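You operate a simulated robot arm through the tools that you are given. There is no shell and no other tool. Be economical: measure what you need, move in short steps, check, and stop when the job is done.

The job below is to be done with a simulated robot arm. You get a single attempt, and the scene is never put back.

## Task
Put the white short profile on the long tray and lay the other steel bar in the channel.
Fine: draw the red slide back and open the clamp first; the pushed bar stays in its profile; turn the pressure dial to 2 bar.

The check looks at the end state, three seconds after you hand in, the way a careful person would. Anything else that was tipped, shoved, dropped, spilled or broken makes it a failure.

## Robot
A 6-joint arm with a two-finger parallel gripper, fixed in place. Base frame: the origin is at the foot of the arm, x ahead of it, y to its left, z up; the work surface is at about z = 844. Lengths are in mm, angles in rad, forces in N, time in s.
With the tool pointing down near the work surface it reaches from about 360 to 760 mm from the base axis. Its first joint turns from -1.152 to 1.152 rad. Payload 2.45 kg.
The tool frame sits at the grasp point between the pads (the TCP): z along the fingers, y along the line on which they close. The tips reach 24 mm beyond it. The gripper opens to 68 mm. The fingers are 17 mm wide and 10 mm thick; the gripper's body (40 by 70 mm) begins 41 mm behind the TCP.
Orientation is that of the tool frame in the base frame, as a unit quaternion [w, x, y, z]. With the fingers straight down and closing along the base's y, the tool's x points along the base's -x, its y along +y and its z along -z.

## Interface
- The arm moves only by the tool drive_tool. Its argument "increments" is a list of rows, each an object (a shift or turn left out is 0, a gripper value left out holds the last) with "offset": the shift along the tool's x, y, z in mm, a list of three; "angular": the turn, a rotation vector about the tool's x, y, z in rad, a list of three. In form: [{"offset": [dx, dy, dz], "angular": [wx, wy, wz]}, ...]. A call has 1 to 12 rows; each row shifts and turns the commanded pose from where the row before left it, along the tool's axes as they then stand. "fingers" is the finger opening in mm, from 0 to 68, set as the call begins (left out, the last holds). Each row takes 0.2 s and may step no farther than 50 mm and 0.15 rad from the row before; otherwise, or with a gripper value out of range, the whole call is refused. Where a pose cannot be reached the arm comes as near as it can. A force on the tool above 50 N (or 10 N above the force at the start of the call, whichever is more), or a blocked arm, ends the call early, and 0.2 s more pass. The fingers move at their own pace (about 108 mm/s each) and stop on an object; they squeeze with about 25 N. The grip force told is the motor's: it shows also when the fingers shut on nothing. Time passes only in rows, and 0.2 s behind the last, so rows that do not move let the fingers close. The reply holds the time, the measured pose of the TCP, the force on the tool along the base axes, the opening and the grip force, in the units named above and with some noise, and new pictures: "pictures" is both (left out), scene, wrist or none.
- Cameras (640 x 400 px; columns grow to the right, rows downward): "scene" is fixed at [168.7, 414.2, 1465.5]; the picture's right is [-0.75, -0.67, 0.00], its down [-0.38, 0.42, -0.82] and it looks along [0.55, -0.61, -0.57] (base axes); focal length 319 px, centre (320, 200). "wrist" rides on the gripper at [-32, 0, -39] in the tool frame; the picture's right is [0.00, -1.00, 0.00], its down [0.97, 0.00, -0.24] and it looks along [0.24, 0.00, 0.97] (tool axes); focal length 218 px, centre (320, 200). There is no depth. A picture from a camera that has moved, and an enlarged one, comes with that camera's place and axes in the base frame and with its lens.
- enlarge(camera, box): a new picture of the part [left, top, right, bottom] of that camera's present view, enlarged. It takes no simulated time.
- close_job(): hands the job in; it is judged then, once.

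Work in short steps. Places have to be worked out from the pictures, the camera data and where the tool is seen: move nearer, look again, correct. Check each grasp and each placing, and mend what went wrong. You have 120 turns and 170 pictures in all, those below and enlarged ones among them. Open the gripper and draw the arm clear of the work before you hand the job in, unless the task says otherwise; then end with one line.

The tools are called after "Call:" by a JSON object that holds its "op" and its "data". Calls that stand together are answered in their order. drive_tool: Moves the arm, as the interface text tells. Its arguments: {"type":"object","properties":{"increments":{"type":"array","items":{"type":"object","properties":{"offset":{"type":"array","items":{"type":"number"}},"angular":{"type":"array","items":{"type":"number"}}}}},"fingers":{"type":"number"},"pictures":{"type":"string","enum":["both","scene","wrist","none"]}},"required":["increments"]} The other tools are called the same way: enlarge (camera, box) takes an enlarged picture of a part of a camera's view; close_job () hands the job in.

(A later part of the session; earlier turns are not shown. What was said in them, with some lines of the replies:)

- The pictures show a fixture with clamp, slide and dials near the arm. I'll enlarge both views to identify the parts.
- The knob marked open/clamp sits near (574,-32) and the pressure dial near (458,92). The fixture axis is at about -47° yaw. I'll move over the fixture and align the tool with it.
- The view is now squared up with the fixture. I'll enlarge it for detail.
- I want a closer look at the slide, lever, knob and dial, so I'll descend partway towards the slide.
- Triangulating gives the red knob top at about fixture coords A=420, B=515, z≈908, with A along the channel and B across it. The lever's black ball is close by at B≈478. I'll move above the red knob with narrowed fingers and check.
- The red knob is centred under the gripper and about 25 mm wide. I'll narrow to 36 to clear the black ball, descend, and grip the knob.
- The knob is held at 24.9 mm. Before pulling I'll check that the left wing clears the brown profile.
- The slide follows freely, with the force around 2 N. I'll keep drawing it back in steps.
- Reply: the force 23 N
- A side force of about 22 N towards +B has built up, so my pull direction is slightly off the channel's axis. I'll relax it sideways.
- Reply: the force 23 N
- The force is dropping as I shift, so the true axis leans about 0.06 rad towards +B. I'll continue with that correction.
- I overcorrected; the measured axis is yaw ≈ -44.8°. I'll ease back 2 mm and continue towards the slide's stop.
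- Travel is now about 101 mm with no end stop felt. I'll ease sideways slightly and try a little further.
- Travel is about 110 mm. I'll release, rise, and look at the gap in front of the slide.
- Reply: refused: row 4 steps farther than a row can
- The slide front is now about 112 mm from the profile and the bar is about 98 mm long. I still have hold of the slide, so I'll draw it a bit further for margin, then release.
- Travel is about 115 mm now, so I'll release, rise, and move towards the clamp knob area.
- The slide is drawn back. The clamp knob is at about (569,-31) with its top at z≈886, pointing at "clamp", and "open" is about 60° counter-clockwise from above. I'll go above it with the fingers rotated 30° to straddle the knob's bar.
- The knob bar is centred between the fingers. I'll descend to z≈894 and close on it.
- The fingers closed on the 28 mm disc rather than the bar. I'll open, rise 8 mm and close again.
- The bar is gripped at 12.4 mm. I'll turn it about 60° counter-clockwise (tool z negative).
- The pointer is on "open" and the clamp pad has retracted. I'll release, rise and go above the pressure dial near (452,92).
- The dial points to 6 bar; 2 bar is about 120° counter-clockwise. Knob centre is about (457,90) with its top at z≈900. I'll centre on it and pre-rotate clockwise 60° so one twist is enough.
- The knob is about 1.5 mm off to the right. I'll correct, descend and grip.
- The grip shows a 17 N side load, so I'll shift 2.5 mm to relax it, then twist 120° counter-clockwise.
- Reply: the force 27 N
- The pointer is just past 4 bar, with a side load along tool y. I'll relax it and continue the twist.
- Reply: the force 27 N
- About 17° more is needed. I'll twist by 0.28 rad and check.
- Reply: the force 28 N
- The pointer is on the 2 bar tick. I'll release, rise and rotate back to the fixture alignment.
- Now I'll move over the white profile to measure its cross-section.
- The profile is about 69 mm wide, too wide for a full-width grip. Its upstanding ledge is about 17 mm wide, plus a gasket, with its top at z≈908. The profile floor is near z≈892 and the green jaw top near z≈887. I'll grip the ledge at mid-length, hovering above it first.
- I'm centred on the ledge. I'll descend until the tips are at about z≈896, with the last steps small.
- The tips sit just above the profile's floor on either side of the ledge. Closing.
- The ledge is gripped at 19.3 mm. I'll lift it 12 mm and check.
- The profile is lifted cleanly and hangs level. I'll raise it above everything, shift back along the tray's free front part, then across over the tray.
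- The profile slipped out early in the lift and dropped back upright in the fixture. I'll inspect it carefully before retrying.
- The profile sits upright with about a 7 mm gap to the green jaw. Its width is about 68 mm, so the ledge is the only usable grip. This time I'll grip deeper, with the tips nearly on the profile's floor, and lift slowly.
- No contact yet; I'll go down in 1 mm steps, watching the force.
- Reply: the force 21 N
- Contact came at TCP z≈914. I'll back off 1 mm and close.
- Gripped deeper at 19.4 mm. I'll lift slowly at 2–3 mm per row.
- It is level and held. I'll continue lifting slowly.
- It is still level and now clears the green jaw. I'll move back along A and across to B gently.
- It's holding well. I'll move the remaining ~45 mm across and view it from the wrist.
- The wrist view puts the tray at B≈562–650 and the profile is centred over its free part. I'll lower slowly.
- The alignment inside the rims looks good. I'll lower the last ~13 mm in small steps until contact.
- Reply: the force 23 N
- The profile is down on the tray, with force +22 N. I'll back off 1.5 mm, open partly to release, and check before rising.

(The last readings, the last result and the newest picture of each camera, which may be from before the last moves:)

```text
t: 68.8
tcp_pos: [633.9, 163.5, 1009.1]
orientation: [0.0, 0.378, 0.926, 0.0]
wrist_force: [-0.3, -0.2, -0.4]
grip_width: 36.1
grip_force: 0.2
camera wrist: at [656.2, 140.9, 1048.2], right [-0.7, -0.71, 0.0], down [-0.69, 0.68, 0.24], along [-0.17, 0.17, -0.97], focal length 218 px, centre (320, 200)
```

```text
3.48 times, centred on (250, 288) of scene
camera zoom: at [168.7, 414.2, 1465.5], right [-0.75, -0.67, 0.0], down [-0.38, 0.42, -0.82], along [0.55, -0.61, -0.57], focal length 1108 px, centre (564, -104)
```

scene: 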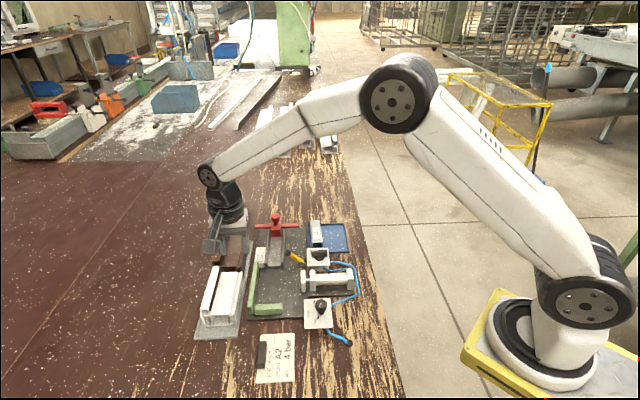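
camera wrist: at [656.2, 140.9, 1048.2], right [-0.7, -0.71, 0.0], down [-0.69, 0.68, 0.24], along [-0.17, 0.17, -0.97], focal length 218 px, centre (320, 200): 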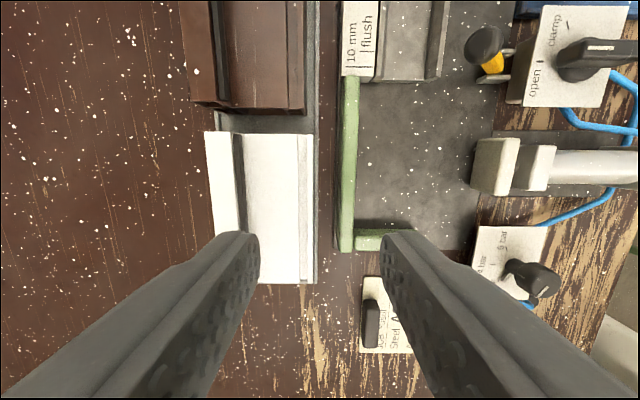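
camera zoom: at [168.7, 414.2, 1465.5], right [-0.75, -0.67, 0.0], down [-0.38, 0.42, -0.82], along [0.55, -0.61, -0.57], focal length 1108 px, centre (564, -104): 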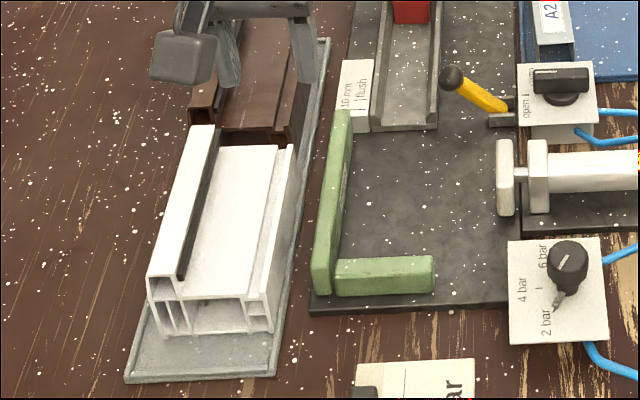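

The white profile sits in the tray. Next is the A2 bar in the blue tray, near (635,-92). I'll move over it.

Call:
{"op": "drive_tool", "data": {"fingers": 60, "increments": [{"offset": [-31, -36, 0]}, {"offset": [-31, -36, 0]}, {"offset": [-31, -36, 0]}, {"offset": [-31, -36, 0]}, {"offset": [-29, -37, 0]}, {}]}}

Call:
{"op": "enlarge", "data": {"camera": "wrist", "box": [220, 100, 420, 225]}}

Call:
{"op": "enlarge", "data": {"camera": "scene", "box": [240, 210, 360, 275]}}

Call:
{"op": "enlarge", "data": {"camera": "scene", "box": [180, 240, 280, 345]}}

```text
t: 70.2
tcp_pos: [616.0, -75.2, 1009.1]
orientation: [0.0, 0.377, 0.926, 0.0]
wrist_force: [-0.2, -0.4, 0.3]
grip_width: 60.1
grip_force: 0.1
camera wrist: at [638.2, -96.1, 1048.8], right [-0.7, -0.71, 0.0], down [-0.69, 0.68, 0.24], along [-0.17, 0.17, -0.97], focal length 218 px, centre (320, 200)
```

scene: 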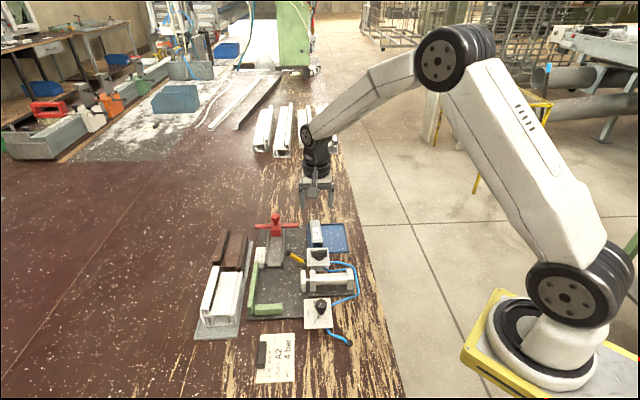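
wrist: 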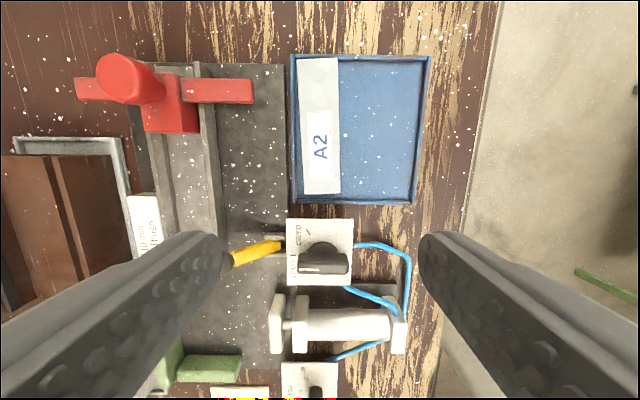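

```text
3.20 times, centred on (320, 162) of wrist
camera zoom: at [638.2, -96.1, 1048.8], right [-0.7, -0.71, 0.0], down [-0.69, 0.68, 0.24], along [-0.17, 0.17, -0.97], focal length 698 px, centre (320, 320)
```

zoom: 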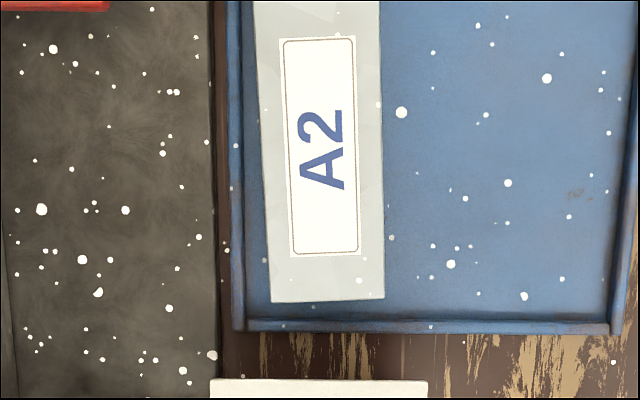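

```text
5.33 times, centred on (300, 242) of scene
camera zoom: at [168.7, 414.2, 1465.5], right [-0.75, -0.67, 0.0], down [-0.38, 0.42, -0.82], along [0.55, -0.61, -0.57], focal length 1700 px, centre (427, -27)
```

zoom: 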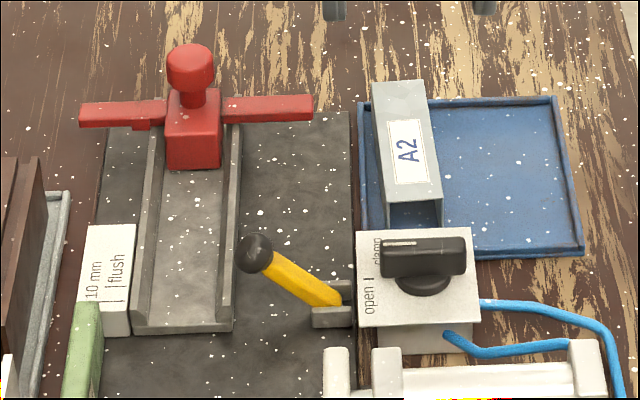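

```text
3.81 times, centred on (230, 292) of scene
camera zoom: at [168.7, 414.2, 1465.5], right [-0.75, -0.67, 0.0], down [-0.38, 0.42, -0.82], along [0.55, -0.61, -0.57], focal length 1214 px, centre (663, -152)
```

zoom: 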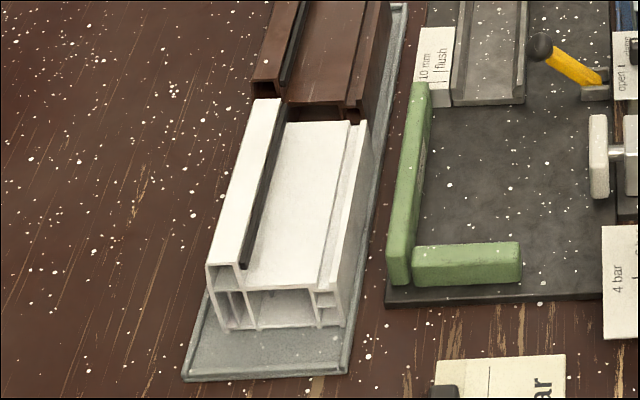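

The A2 bar is an inverted U about 30 × 100 mm with its top at z≈870, turned about 0.04 rad from the fixture. I'll go over its centre with matching yaw.

Call:
{"op": "drive_tool", "data": {"fingers": 48, "increments": [{"offset": [-44, 0.7, 0]}, {"offset": [0, 0, 40], "angular": [0, 0, -0.041]}, {"offset": [0, 0, 35]}, {}], "pictures": "wrist"}}

Call:
{"op": "enlarge", "data": {"camera": "wrist", "box": [220, 180, 420, 305]}}

```text
t: 71.2
tcp_pos: [647.6, -103.6, 935.2]
orientation: [0.0, 0.359, 0.933, -0.001]
wrist_force: [-0.1, 0.2, 1.1]
grip_width: 48.1
grip_force: 0.1
camera wrist: at [671.3, -124.7, 973.6], right [-0.67, -0.74, 0.0], down [-0.72, 0.65, 0.24], along [-0.18, 0.16, -0.97], focal length 218 px, centre (320, 200)
```

wrist: 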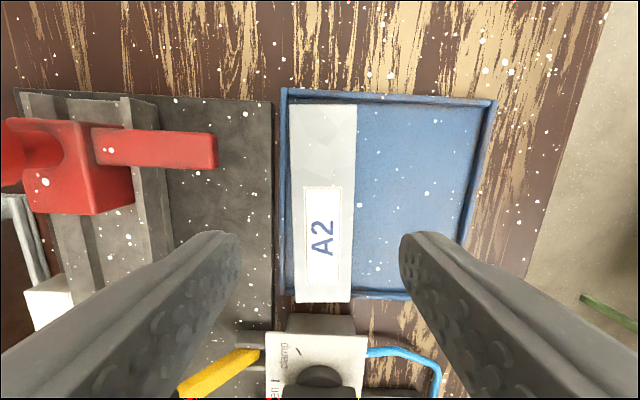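

```text
3.20 times, centred on (320, 242) of wrist
camera zoom: at [671.3, -124.7, 973.6], right [-0.67, -0.74, 0.0], down [-0.72, 0.65, 0.24], along [-0.18, 0.16, -0.97], focal length 698 px, centre (320, 64)
```

zoom: 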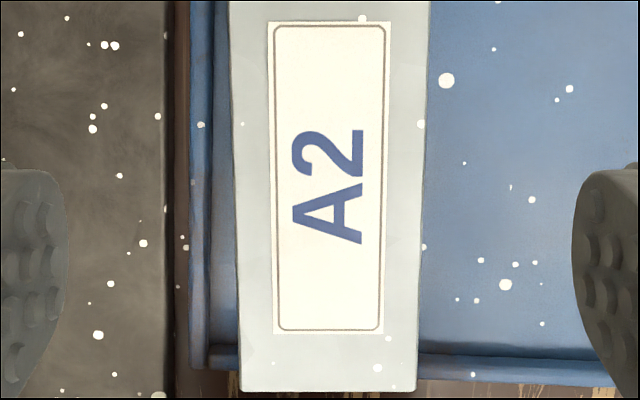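

Centred to within 1.4 mm. I'll correct, descend to tips at z≈857, and close.

Call:
{"op": "drive_tool", "data": {"increments": [{"offset": [1, -1.4, 20]}, {"offset": [0, 0, 20]}, {"offset": [0, 0, 10]}, {"offset": [0, 0, 3]}, {}], "pictures": "none"}}

Call:
{"op": "drive_tool", "data": {"fingers": 5, "increments": [{}, {}, {}], "pictures": "both"}}

```text
t: 72.4
tcp_pos: [646.4, -104.1, 880.6]
orientation: [0.0, 0.359, 0.933, 0.0]
wrist_force: [0.5, -0.8, 0.2]
grip_width: 48.2
grip_force: 0.0
```

```text
t: 73.2
tcp_pos: [645.0, -104.5, 880.8]
orientation: [0.0, 0.359, 0.933, 0.0]
wrist_force: [0.7, 0.3, -0.3]
grip_width: 29.8
grip_force: 24.6
camera wrist: at [669.5, -125.3, 921.1], right [-0.67, -0.74, 0.0], down [-0.72, 0.65, 0.24], along [-0.18, 0.16, -0.97], focal length 218 px, centre (320, 200)
```

scene: 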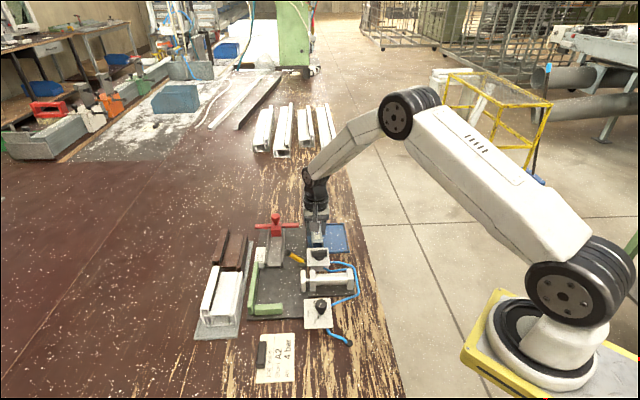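
wrist: 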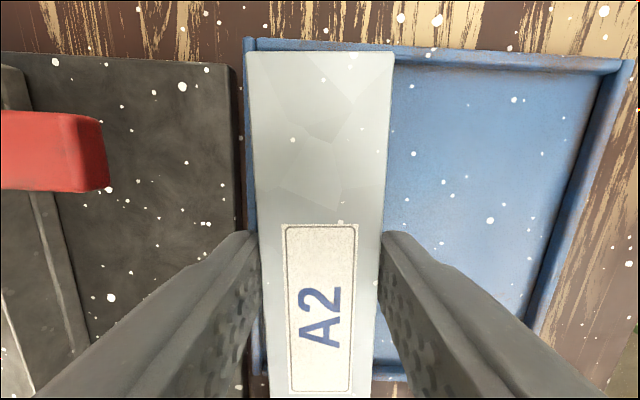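

The bar is gripped at 29.8 mm. Before lifting I need the channel's rail height and inner width, to know how high on the bar I must hold it.

Call:
{"op": "enlarge", "data": {"camera": "scene", "box": [250, 235, 300, 280]}}

```text
8.89 times, centred on (275, 258) of scene
camera zoom: at [168.7, 414.2, 1465.5], right [-0.75, -0.67, 0.0], down [-0.38, 0.42, -0.82], along [0.55, -0.61, -0.57], focal length 2832 px, centre (720, -311)
```

zoom: 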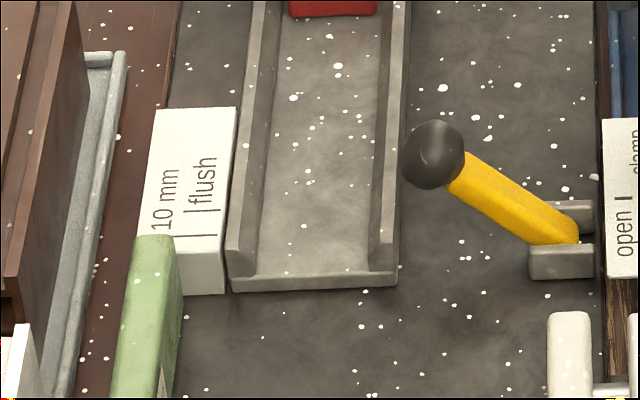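

The rails stand about 8 mm above the channel floor and are about 33 mm apart inside. The fingers must stay above them, so I'll regrip 4 mm higher and lift.

Call:
{"op": "drive_tool", "data": {"fingers": 40, "increments": [{}, {"offset": [0, 0, -4]}, {}], "pictures": "none"}}

Call:
{"op": "drive_tool", "data": {"fingers": 0, "increments": [{}, {}, {}], "pictures": "none"}}

Call:
{"op": "drive_tool", "data": {"increments": [{"offset": [0, 0, -1]}, {"offset": [0, 0, -2]}, {"offset": [0, 0, -3]}, {"offset": [0, 0, -4]}, {"offset": [0, 0, -4]}, {"offset": [0, 0, -4]}, {"offset": [0, 0, -4]}, {"offset": [0, 0, -4]}, {"offset": [0, 0, -4]}, {"offset": [0, 0, -3]}, {"offset": [0, 0, -2]}, {}], "pictures": "both"}}

```text
t: 74.0
tcp_pos: [644.5, -102.7, 886.4]
orientation: [0.0, 0.359, 0.933, 0.0]
wrist_force: [-0.5, 0.4, 0.6]
grip_width: 40.0
grip_force: 0.0
```

```text
t: 74.8
tcp_pos: [646.4, -103.6, 884.6]
orientation: [0.0, 0.359, 0.933, 0.0]
wrist_force: [-0.5, -0.1, 1.2]
grip_width: 29.3
grip_force: 24.9
```

```text
t: 77.4
tcp_pos: [645.9, -103.8, 920.3]
orientation: [0.0, 0.359, 0.933, 0.001]
wrist_force: [-0.7, -1.6, -1.5]
grip_width: 29.6
grip_force: 25.0
camera wrist: at [669.3, -125.6, 959.7], right [-0.67, -0.74, 0.0], down [-0.72, 0.65, 0.24], along [-0.18, 0.16, -0.97], focal length 218 px, centre (320, 200)
```

scene: 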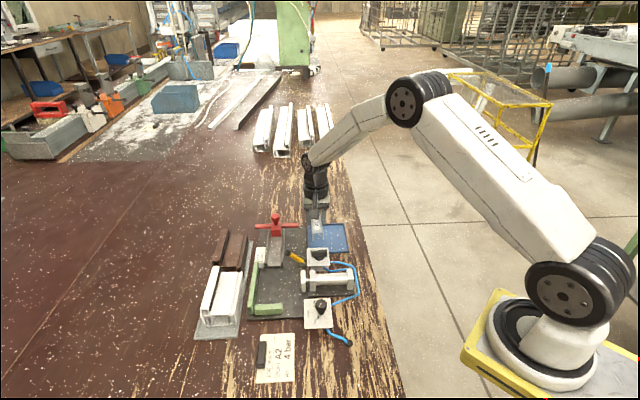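
wrist: 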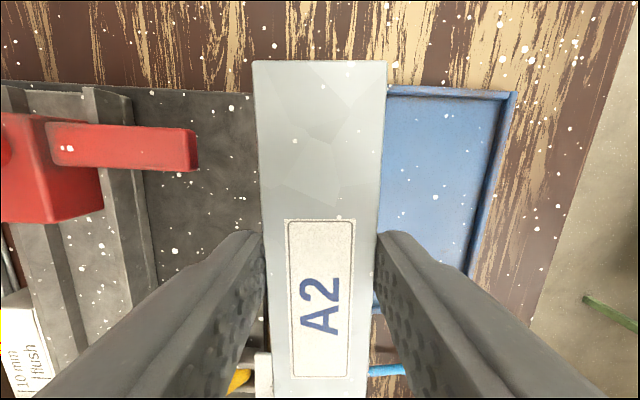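

The bar is held securely. I'll lift it clear of the slide, align the yaw with the channel, and move back along A.

Call:
{"op": "drive_tool", "data": {"increments": [{"offset": [0, 0, -3]}, {"offset": [0, 0, -6]}, {"offset": [0, 0, -8]}, {"offset": [0, 0, -8]}, {"offset": [0, 0, -5]}, {"angular": [0, 0, 0.045]}, {"offset": [6, 0, 0]}, {"offset": [12, 0, 0]}, {"offset": [14, 0, 0]}, {"offset": [14, 0, 0]}, {"offset": [10, 0, 0]}, {"offset": [5, 0, 0]}], "pictures": "none"}}

Call:
{"op": "drive_tool", "data": {"increments": [{"offset": [0, 5, 0]}, {"offset": [0, 10, 0]}, {"offset": [0, 15, 0]}, {"offset": [0, 15, 0]}, {"offset": [0, 15, 0]}, {"offset": [0, 15, 0]}, {"offset": [0, 15, 0]}, {"offset": [0, 12, 0]}, {"offset": [0, 8, 0]}, {"offset": [0, 4, 0]}, {}], "pictures": "both"}}

Call:
{"op": "enlarge", "data": {"camera": "scene", "box": [235, 205, 315, 280]}}

```text
t: 80.0
tcp_pos: [602.9, -61.5, 950.6]
orientation: [0.0, 0.38, 0.925, 0.0]
wrist_force: [0.2, -1.0, -1.2]
grip_width: 29.7
grip_force: 25.2
```

```text
t: 82.4
tcp_pos: [683.1, 20.4, 950.5]
orientation: [0.0, 0.38, 0.925, 0.001]
wrist_force: [-0.2, 0.1, -0.2]
grip_width: 29.5
grip_force: 25.2
camera wrist: at [705.3, -2.7, 989.8], right [-0.7, -0.71, 0.0], down [-0.69, 0.68, 0.24], along [-0.17, 0.17, -0.97], focal length 218 px, centre (320, 200)
```

scene: 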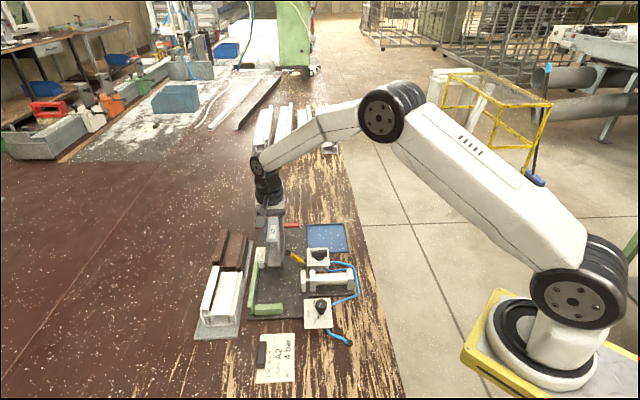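
wrist: 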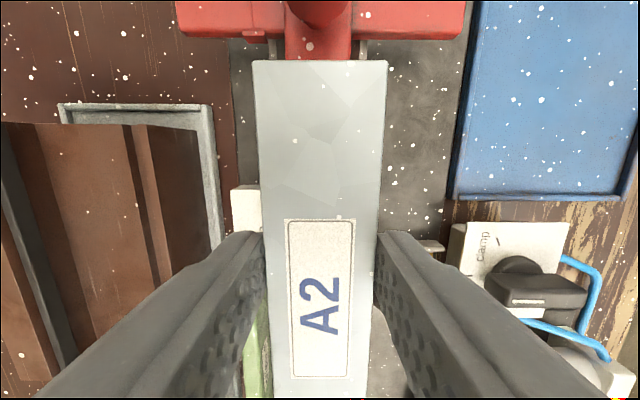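

```text
5.33 times, centred on (275, 242) of scene
camera zoom: at [168.7, 414.2, 1465.5], right [-0.75, -0.67, 0.0], down [-0.38, 0.42, -0.82], along [0.55, -0.61, -0.57], focal length 1700 px, centre (560, -27)
```

zoom: 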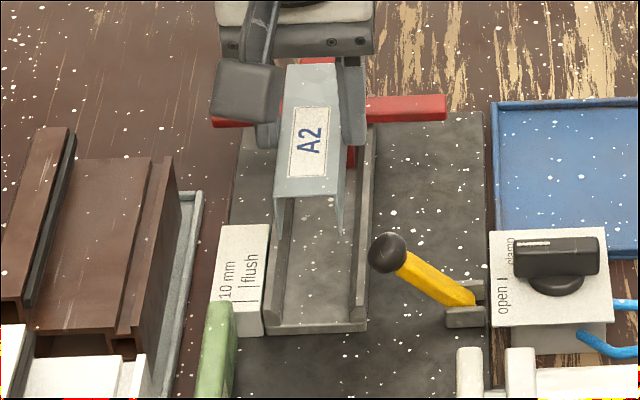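

The bar is aligned over the channel. I'll lower it 42 mm and look again.

Call:
{"op": "drive_tool", "data": {"increments": [{"offset": [1, 0, 4]}, {"offset": [0, 0, 6]}, {"offset": [0, 0, 8]}, {"offset": [0, 0, 8]}, {"offset": [0, 0, 8]}, {"offset": [0, 0, 5]}, {"offset": [0, 0, 3]}, {}], "pictures": "wrist"}}

Call:
{"op": "enlarge", "data": {"camera": "scene", "box": [245, 220, 305, 280]}}

Call:
{"op": "enlarge", "data": {"camera": "wrist", "box": [220, 0, 420, 125]}}

```text
t: 84.2
tcp_pos: [682.4, 20.6, 908.7]
orientation: [-0.001, 0.38, 0.925, 0.001]
wrist_force: [-0.2, -0.4, -1.2]
grip_width: 29.5
grip_force: 24.7
camera wrist: at [705.0, -2.0, 948.0], right [-0.7, -0.71, 0.0], down [-0.69, 0.68, 0.24], along [-0.17, 0.17, -0.97], focal length 218 px, centre (320, 200)
```

wrist: 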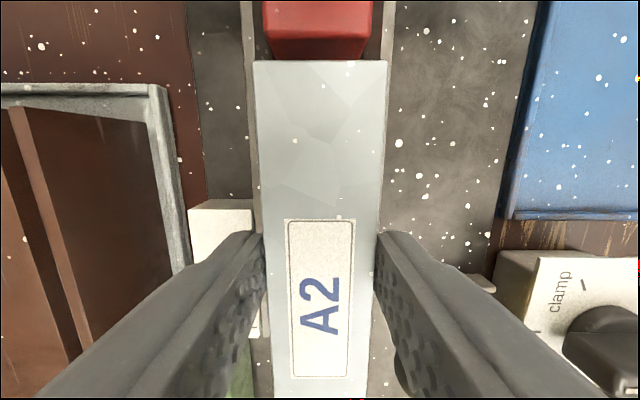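

```text
6.67 times, centred on (275, 250) of scene
camera zoom: at [168.7, 414.2, 1465.5], right [-0.75, -0.67, 0.0], down [-0.38, 0.42, -0.82], along [0.55, -0.61, -0.57], focal length 2124 px, centre (620, -133)
```

zoom: 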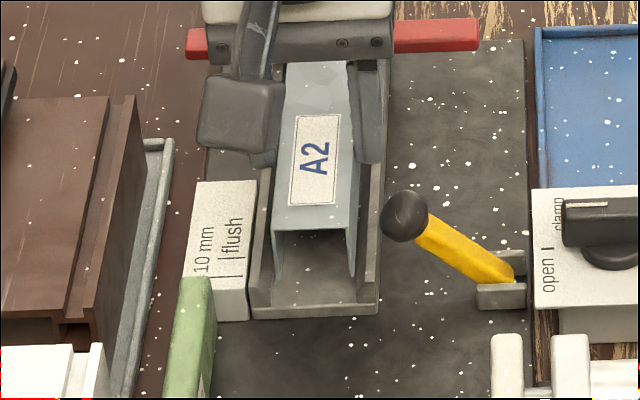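

```text
3.20 times, centred on (320, 62) of wrist
camera zoom: at [705.0, -2.0, 948.0], right [-0.7, -0.71, 0.0], down [-0.69, 0.68, 0.24], along [-0.17, 0.17, -0.97], focal length 698 px, centre (320, 640)
```

zoom: 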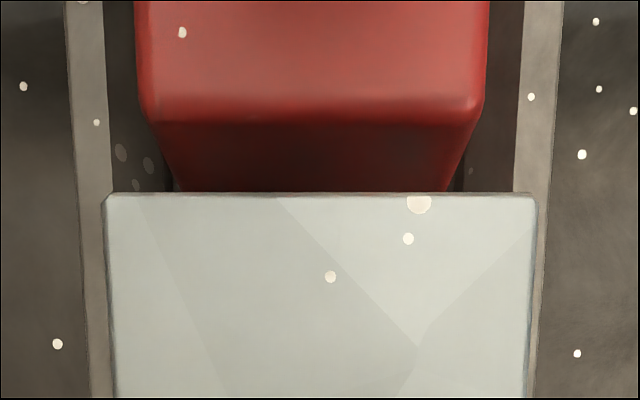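

The rails are centred about 0.8 mm to the left, with several mm clearance. I'll correct that and lower gently until contact.

Call:
{"op": "drive_tool", "data": {"increments": [{"offset": [0, 0.8, 2]}, {"offset": [0, 0, 3]}, {"offset": [0, 0, 3]}, {"offset": [0, 0, 2]}, {}], "pictures": "none"}}

Call:
{"op": "drive_tool", "data": {"increments": [{"offset": [0, 0, 1]}, {"offset": [0, 0, 1]}, {"offset": [0, 0, 1]}, {}], "pictures": "none"}}

Call:
{"op": "drive_tool", "data": {"increments": [{"offset": [0, 0, 1]}, {"offset": [0, 0, 1]}, {}], "pictures": "scene"}}

Call:
{"op": "enlarge", "data": {"camera": "scene", "box": [245, 220, 305, 280]}}

```text
t: 85.4
tcp_pos: [682.3, 20.7, 898.1]
orientation: [0.0, 0.38, 0.925, 0.001]
wrist_force: [-0.8, -0.6, -1.0]
grip_width: 29.8
grip_force: 25.1
```

```text
t: 86.4
tcp_pos: [682.1, 21.1, 896.7]
orientation: [0.0, 0.38, 0.925, 0.0]
wrist_force: [-6.4, 0.3, 15.6]
grip_width: 29.6
grip_force: 25.0
```

```text
t: 87.2
tcp_pos: [683.3, 18.7, 894.6]
orientation: [0.002, 0.381, 0.925, 0.0]
wrist_force: [-1.5, -2.8, 16.2]
grip_width: 29.4
grip_force: 25.1
```

scene: 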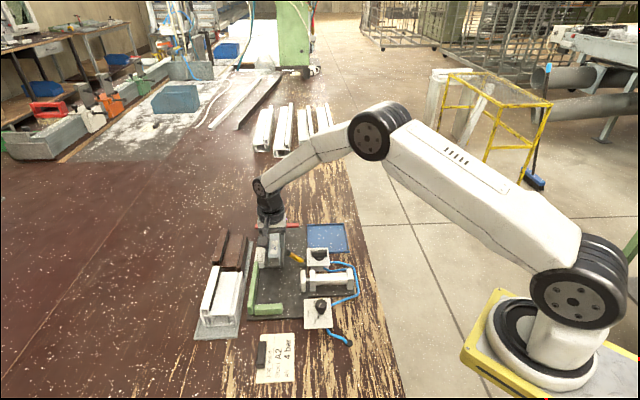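

```text
6.67 times, centred on (275, 250) of scene
camera zoom: at [168.3, 414.1, 1465.6], right [-0.75, -0.67, 0.0], down [-0.38, 0.42, -0.82], along [0.55, -0.61, -0.57], focal length 2124 px, centre (620, -133)
```

zoom: 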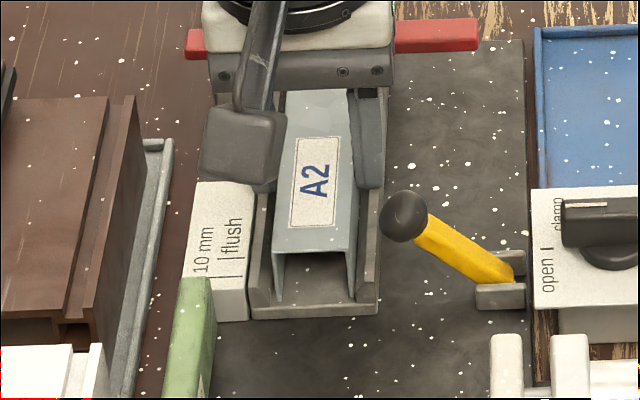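

The bar has touched down on the channel floor between the rails. I'll ease off, release and rise.

Call:
{"op": "drive_tool", "data": {"fingers": 42, "increments": [{"offset": [0, 0, -1.5]}, {}, {}], "pictures": "none"}}

Call:
{"op": "drive_tool", "data": {"increments": [{"offset": [0, 0, -10]}, {"offset": [0, 0, -30]}, {"offset": [0, 0, -45]}, {"offset": [30, -20, -30]}, {}]}}

Call:
{"op": "enlarge", "data": {"camera": "scene", "box": [235, 205, 315, 280]}}

Call:
{"op": "enlarge", "data": {"camera": "wrist", "box": [200, 40, 360, 200]}}

```text
t: 88.0
tcp_pos: [682.8, 20.1, 894.6]
orientation: [0.0, 0.38, 0.925, 0.0]
wrist_force: [-0.2, 0.1, 0.2]
grip_width: 41.9
grip_force: 0.0
```

```text
t: 89.2
tcp_pos: [646.2, 27.7, 1009.3]
orientation: [0.0, 0.38, 0.925, 0.0]
wrist_force: [-0.3, -0.5, 0.4]
grip_width: 42.0
grip_force: 0.1
camera wrist: at [669.1, 5.0, 1049.1], right [-0.7, -0.71, 0.0], down [-0.69, 0.68, 0.24], along [-0.17, 0.17, -0.97], focal length 218 px, centre (320, 200)
```

scene: 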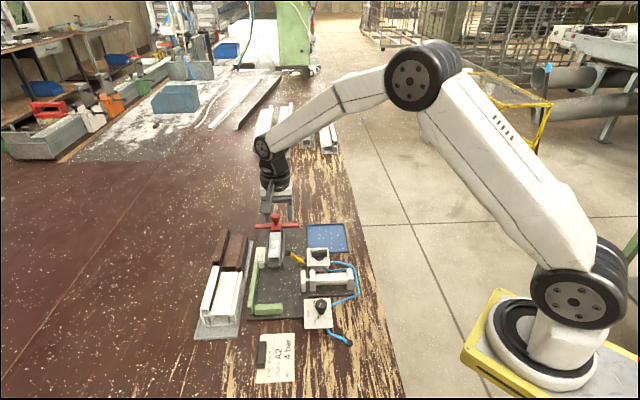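
wrist: 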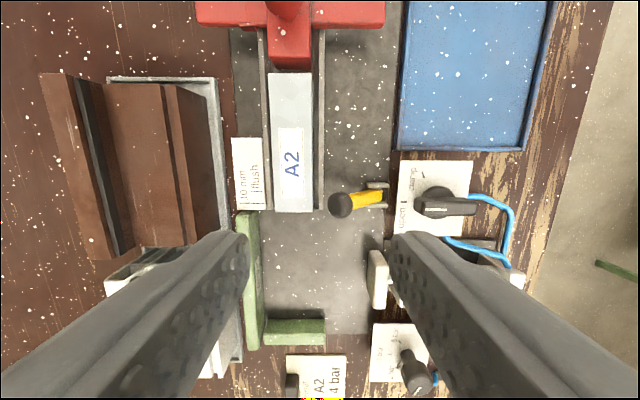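

```text
5.33 times, centred on (275, 242) of scene
camera zoom: at [168.7, 414.2, 1465.5], right [-0.75, -0.67, 0.0], down [-0.38, 0.42, -0.82], along [0.55, -0.61, -0.57], focal length 1700 px, centre (560, -27)
```

zoom: 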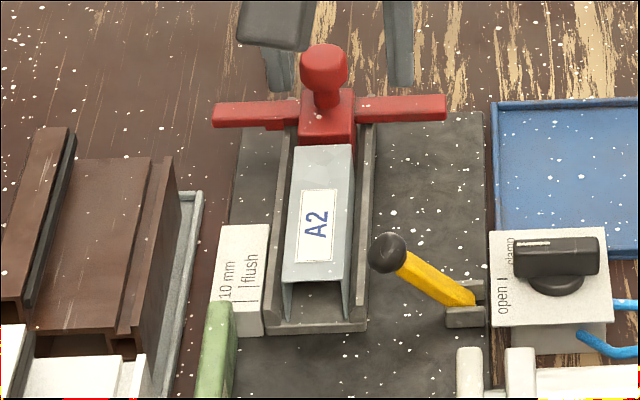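

```text
2.50 times, centred on (280, 120) of wrist
camera zoom: at [669.1, 5.0, 1049.1], right [-0.7, -0.71, 0.0], down [-0.69, 0.68, 0.24], along [-0.17, 0.17, -0.97], focal length 546 px, centre (420, 400)
```

zoom: 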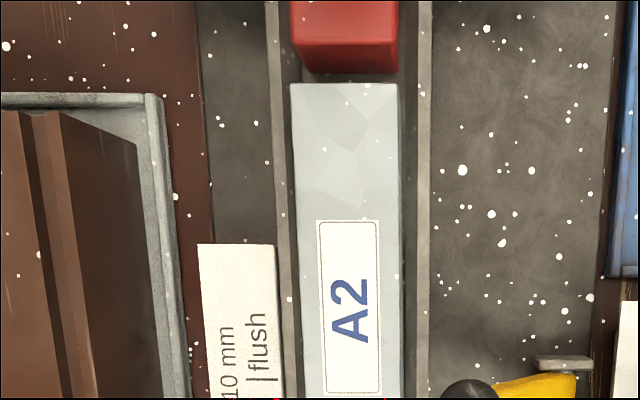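

The bar lies flat in the channel. Now I'll check the profile on the tray and that its own bar is still inside.

Call:
{"op": "drive_tool", "data": {"increments": [{"offset": [12, 44, 0]}, {"offset": [12, 44, 0]}, {"offset": [10, 44, 0]}, {}], "pictures": "wrist"}}

Call:
{"op": "enlarge", "data": {"camera": "wrist", "box": [240, 120, 400, 220]}}

Call:
{"op": "enlarge", "data": {"camera": "scene", "box": [185, 260, 265, 345]}}

Call:
{"op": "enlarge", "data": {"camera": "scene", "box": [240, 240, 360, 340]}}

```text
t: 90.2
tcp_pos: [715.9, 146.2, 1009.1]
orientation: [-0.001, 0.38, 0.925, 0.0]
wrist_force: [-0.5, -0.4, -0.7]
grip_width: 41.7
grip_force: 0.1
camera wrist: at [738.4, 123.6, 1048.7], right [-0.7, -0.71, 0.0], down [-0.69, 0.68, 0.24], along [-0.17, 0.17, -0.97], focal length 218 px, centre (320, 200)
```

wrist: 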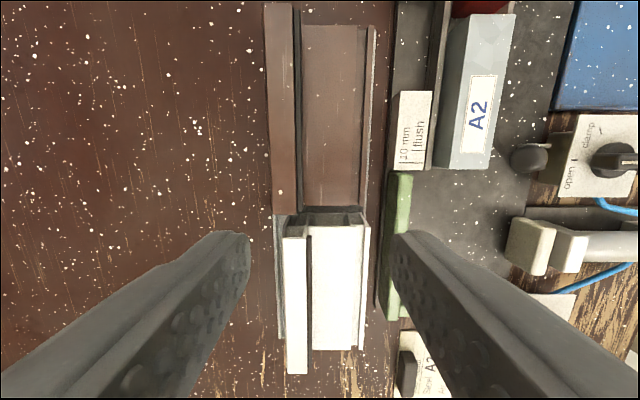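

```text
4.00 times, centred on (320, 170) of wrist
camera zoom: at [738.4, 123.6, 1048.7], right [-0.7, -0.71, 0.0], down [-0.69, 0.68, 0.24], along [-0.17, 0.17, -0.97], focal length 873 px, centre (320, 320)
```

zoom: 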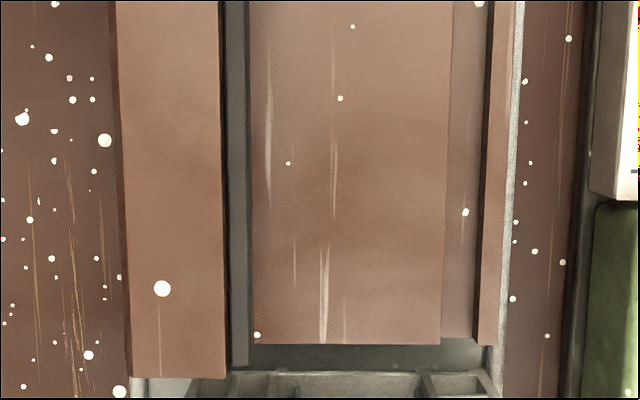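

```text
4.71 times, centred on (225, 302) of scene
camera zoom: at [168.7, 414.3, 1465.5], right [-0.75, -0.67, 0.0], down [-0.38, 0.42, -0.82], along [0.55, -0.61, -0.57], focal length 1500 px, centre (767, -282)
```

zoom: 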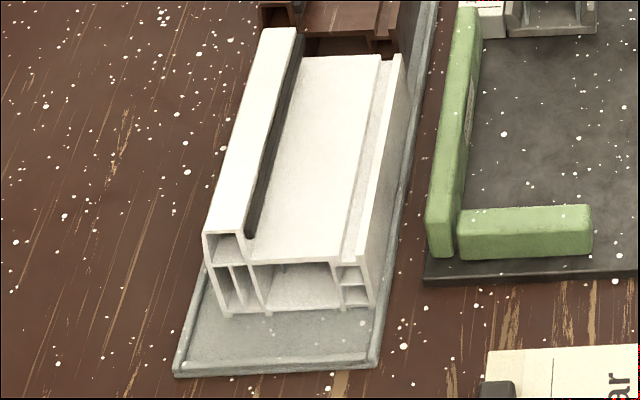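

```text
4.00 times, centred on (300, 290) of scene
camera zoom: at [168.7, 414.3, 1465.5], right [-0.75, -0.67, 0.0], down [-0.38, 0.42, -0.82], along [0.55, -0.61, -0.57], focal length 1275 px, centre (400, -160)
```

zoom: 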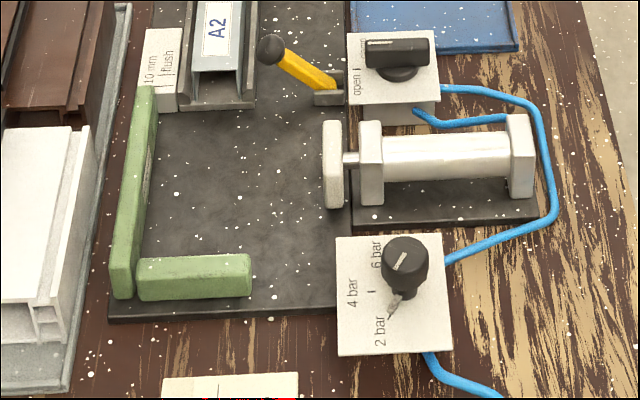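

I'll look more closely at the profile's back end to confirm the bar is inside.

Call:
{"op": "enlarge", "data": {"camera": "wrist", "box": [265, 195, 385, 270]}}

Call:
{"op": "enlarge", "data": {"camera": "scene", "box": [220, 305, 275, 335]}}

```text
5.33 times, centred on (325, 232) of wrist
camera zoom: at [738.4, 123.6, 1048.7], right [-0.7, -0.71, 0.0], down [-0.69, 0.68, 0.24], along [-0.17, 0.17, -0.97], focal length 1164 px, centre (293, 27)
```

zoom: 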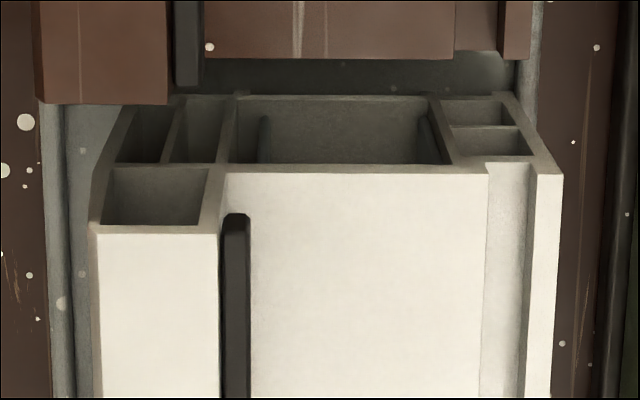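

```text
11.64 times, centred on (248, 320) of scene
camera zoom: at [168.7, 414.3, 1465.5], right [-0.75, -0.67, 0.0], down [-0.38, 0.42, -0.82], along [0.55, -0.61, -0.57], focal length 3708 px, centre (1164, -1196)
```

zoom: 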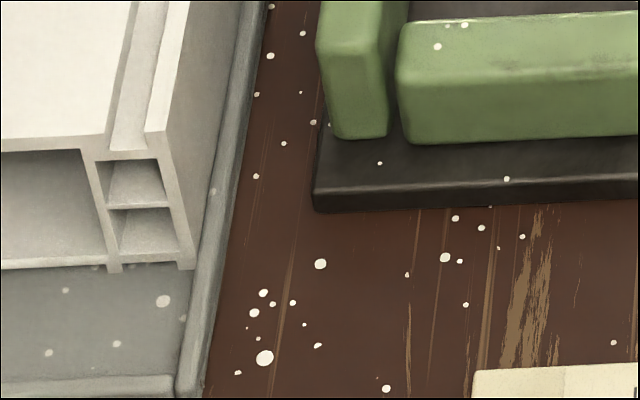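

The bar is still inside the profile, and the profile is flat within the tray rims. The slide is back, the knob is on open, the dial is on 2 bar and the A2 bar is in the channel. I'll raise the arm clear.

Call:
{"op": "drive_tool", "data": {"fingers": 68, "increments": [{"offset": [0, 0, -45]}, {"offset": [0, 0, -45]}, {"offset": [20, -40, -10]}, {"offset": [20, -45, 0]}, {"offset": [20, -45, 0]}, {"offset": [20, -45, 0]}, {}]}}

Call:
{"op": "enlarge", "data": {"camera": "scene", "box": [180, 205, 370, 345]}}

```text
t: 91.8
tcp_pos: [536.0, 77.1, 1108.7]
orientation: [-0.001, 0.381, 0.924, 0.0]
wrist_force: [0.0, -0.5, -0.2]
grip_width: 68.0
grip_force: 0.1
camera wrist: at [558.1, 54.5, 1149.5], right [-0.7, -0.71, 0.0], down [-0.69, 0.68, 0.24], along [-0.17, 0.17, -0.97], focal length 218 px, centre (320, 200)
```

scene: 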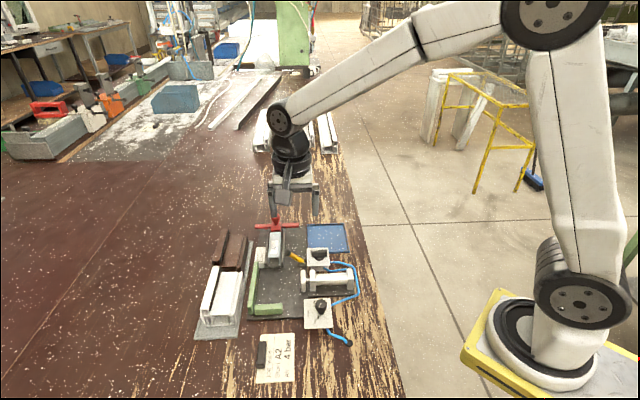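
wrist: 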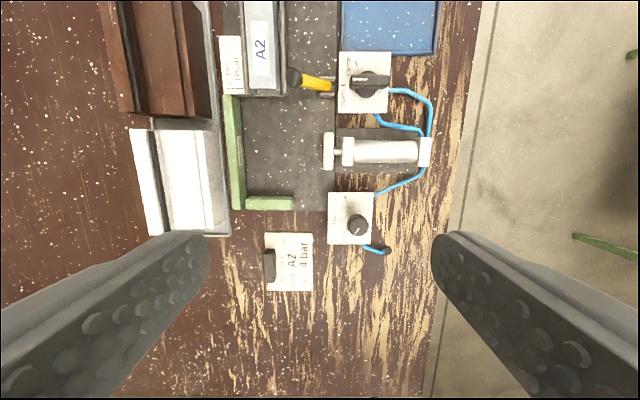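

```text
2.86 times, centred on (275, 275) of scene
camera zoom: at [168.7, 414.2, 1465.5], right [-0.75, -0.67, 0.0], down [-0.38, 0.42, -0.82], along [0.55, -0.61, -0.57], focal length 910 px, centre (449, -14)
```

zoom: 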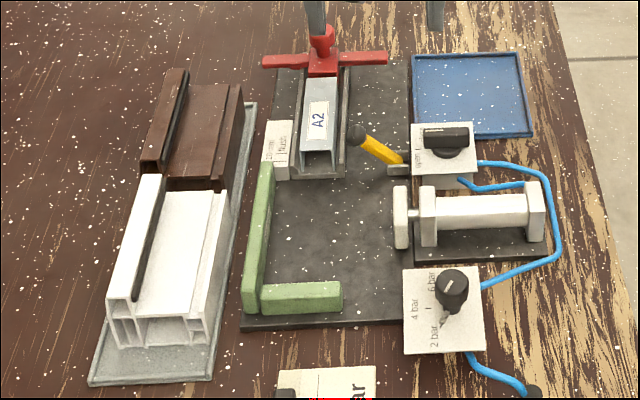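

Everything is in place and the arm is clear, so I'm handing the job in.

Call:
{"op": "close_job", "data": {}}

```text
The job is handed in.
```

The job is handed in: the red slide is drawn back, the clamp is open, the pressure dial is on 2 bar, the white profile is on the long tray with its bar still inside, and the A2 bar lies in the channel; on the first lift the profile slipped and dropped back upright into the fixture, with no damage visible.
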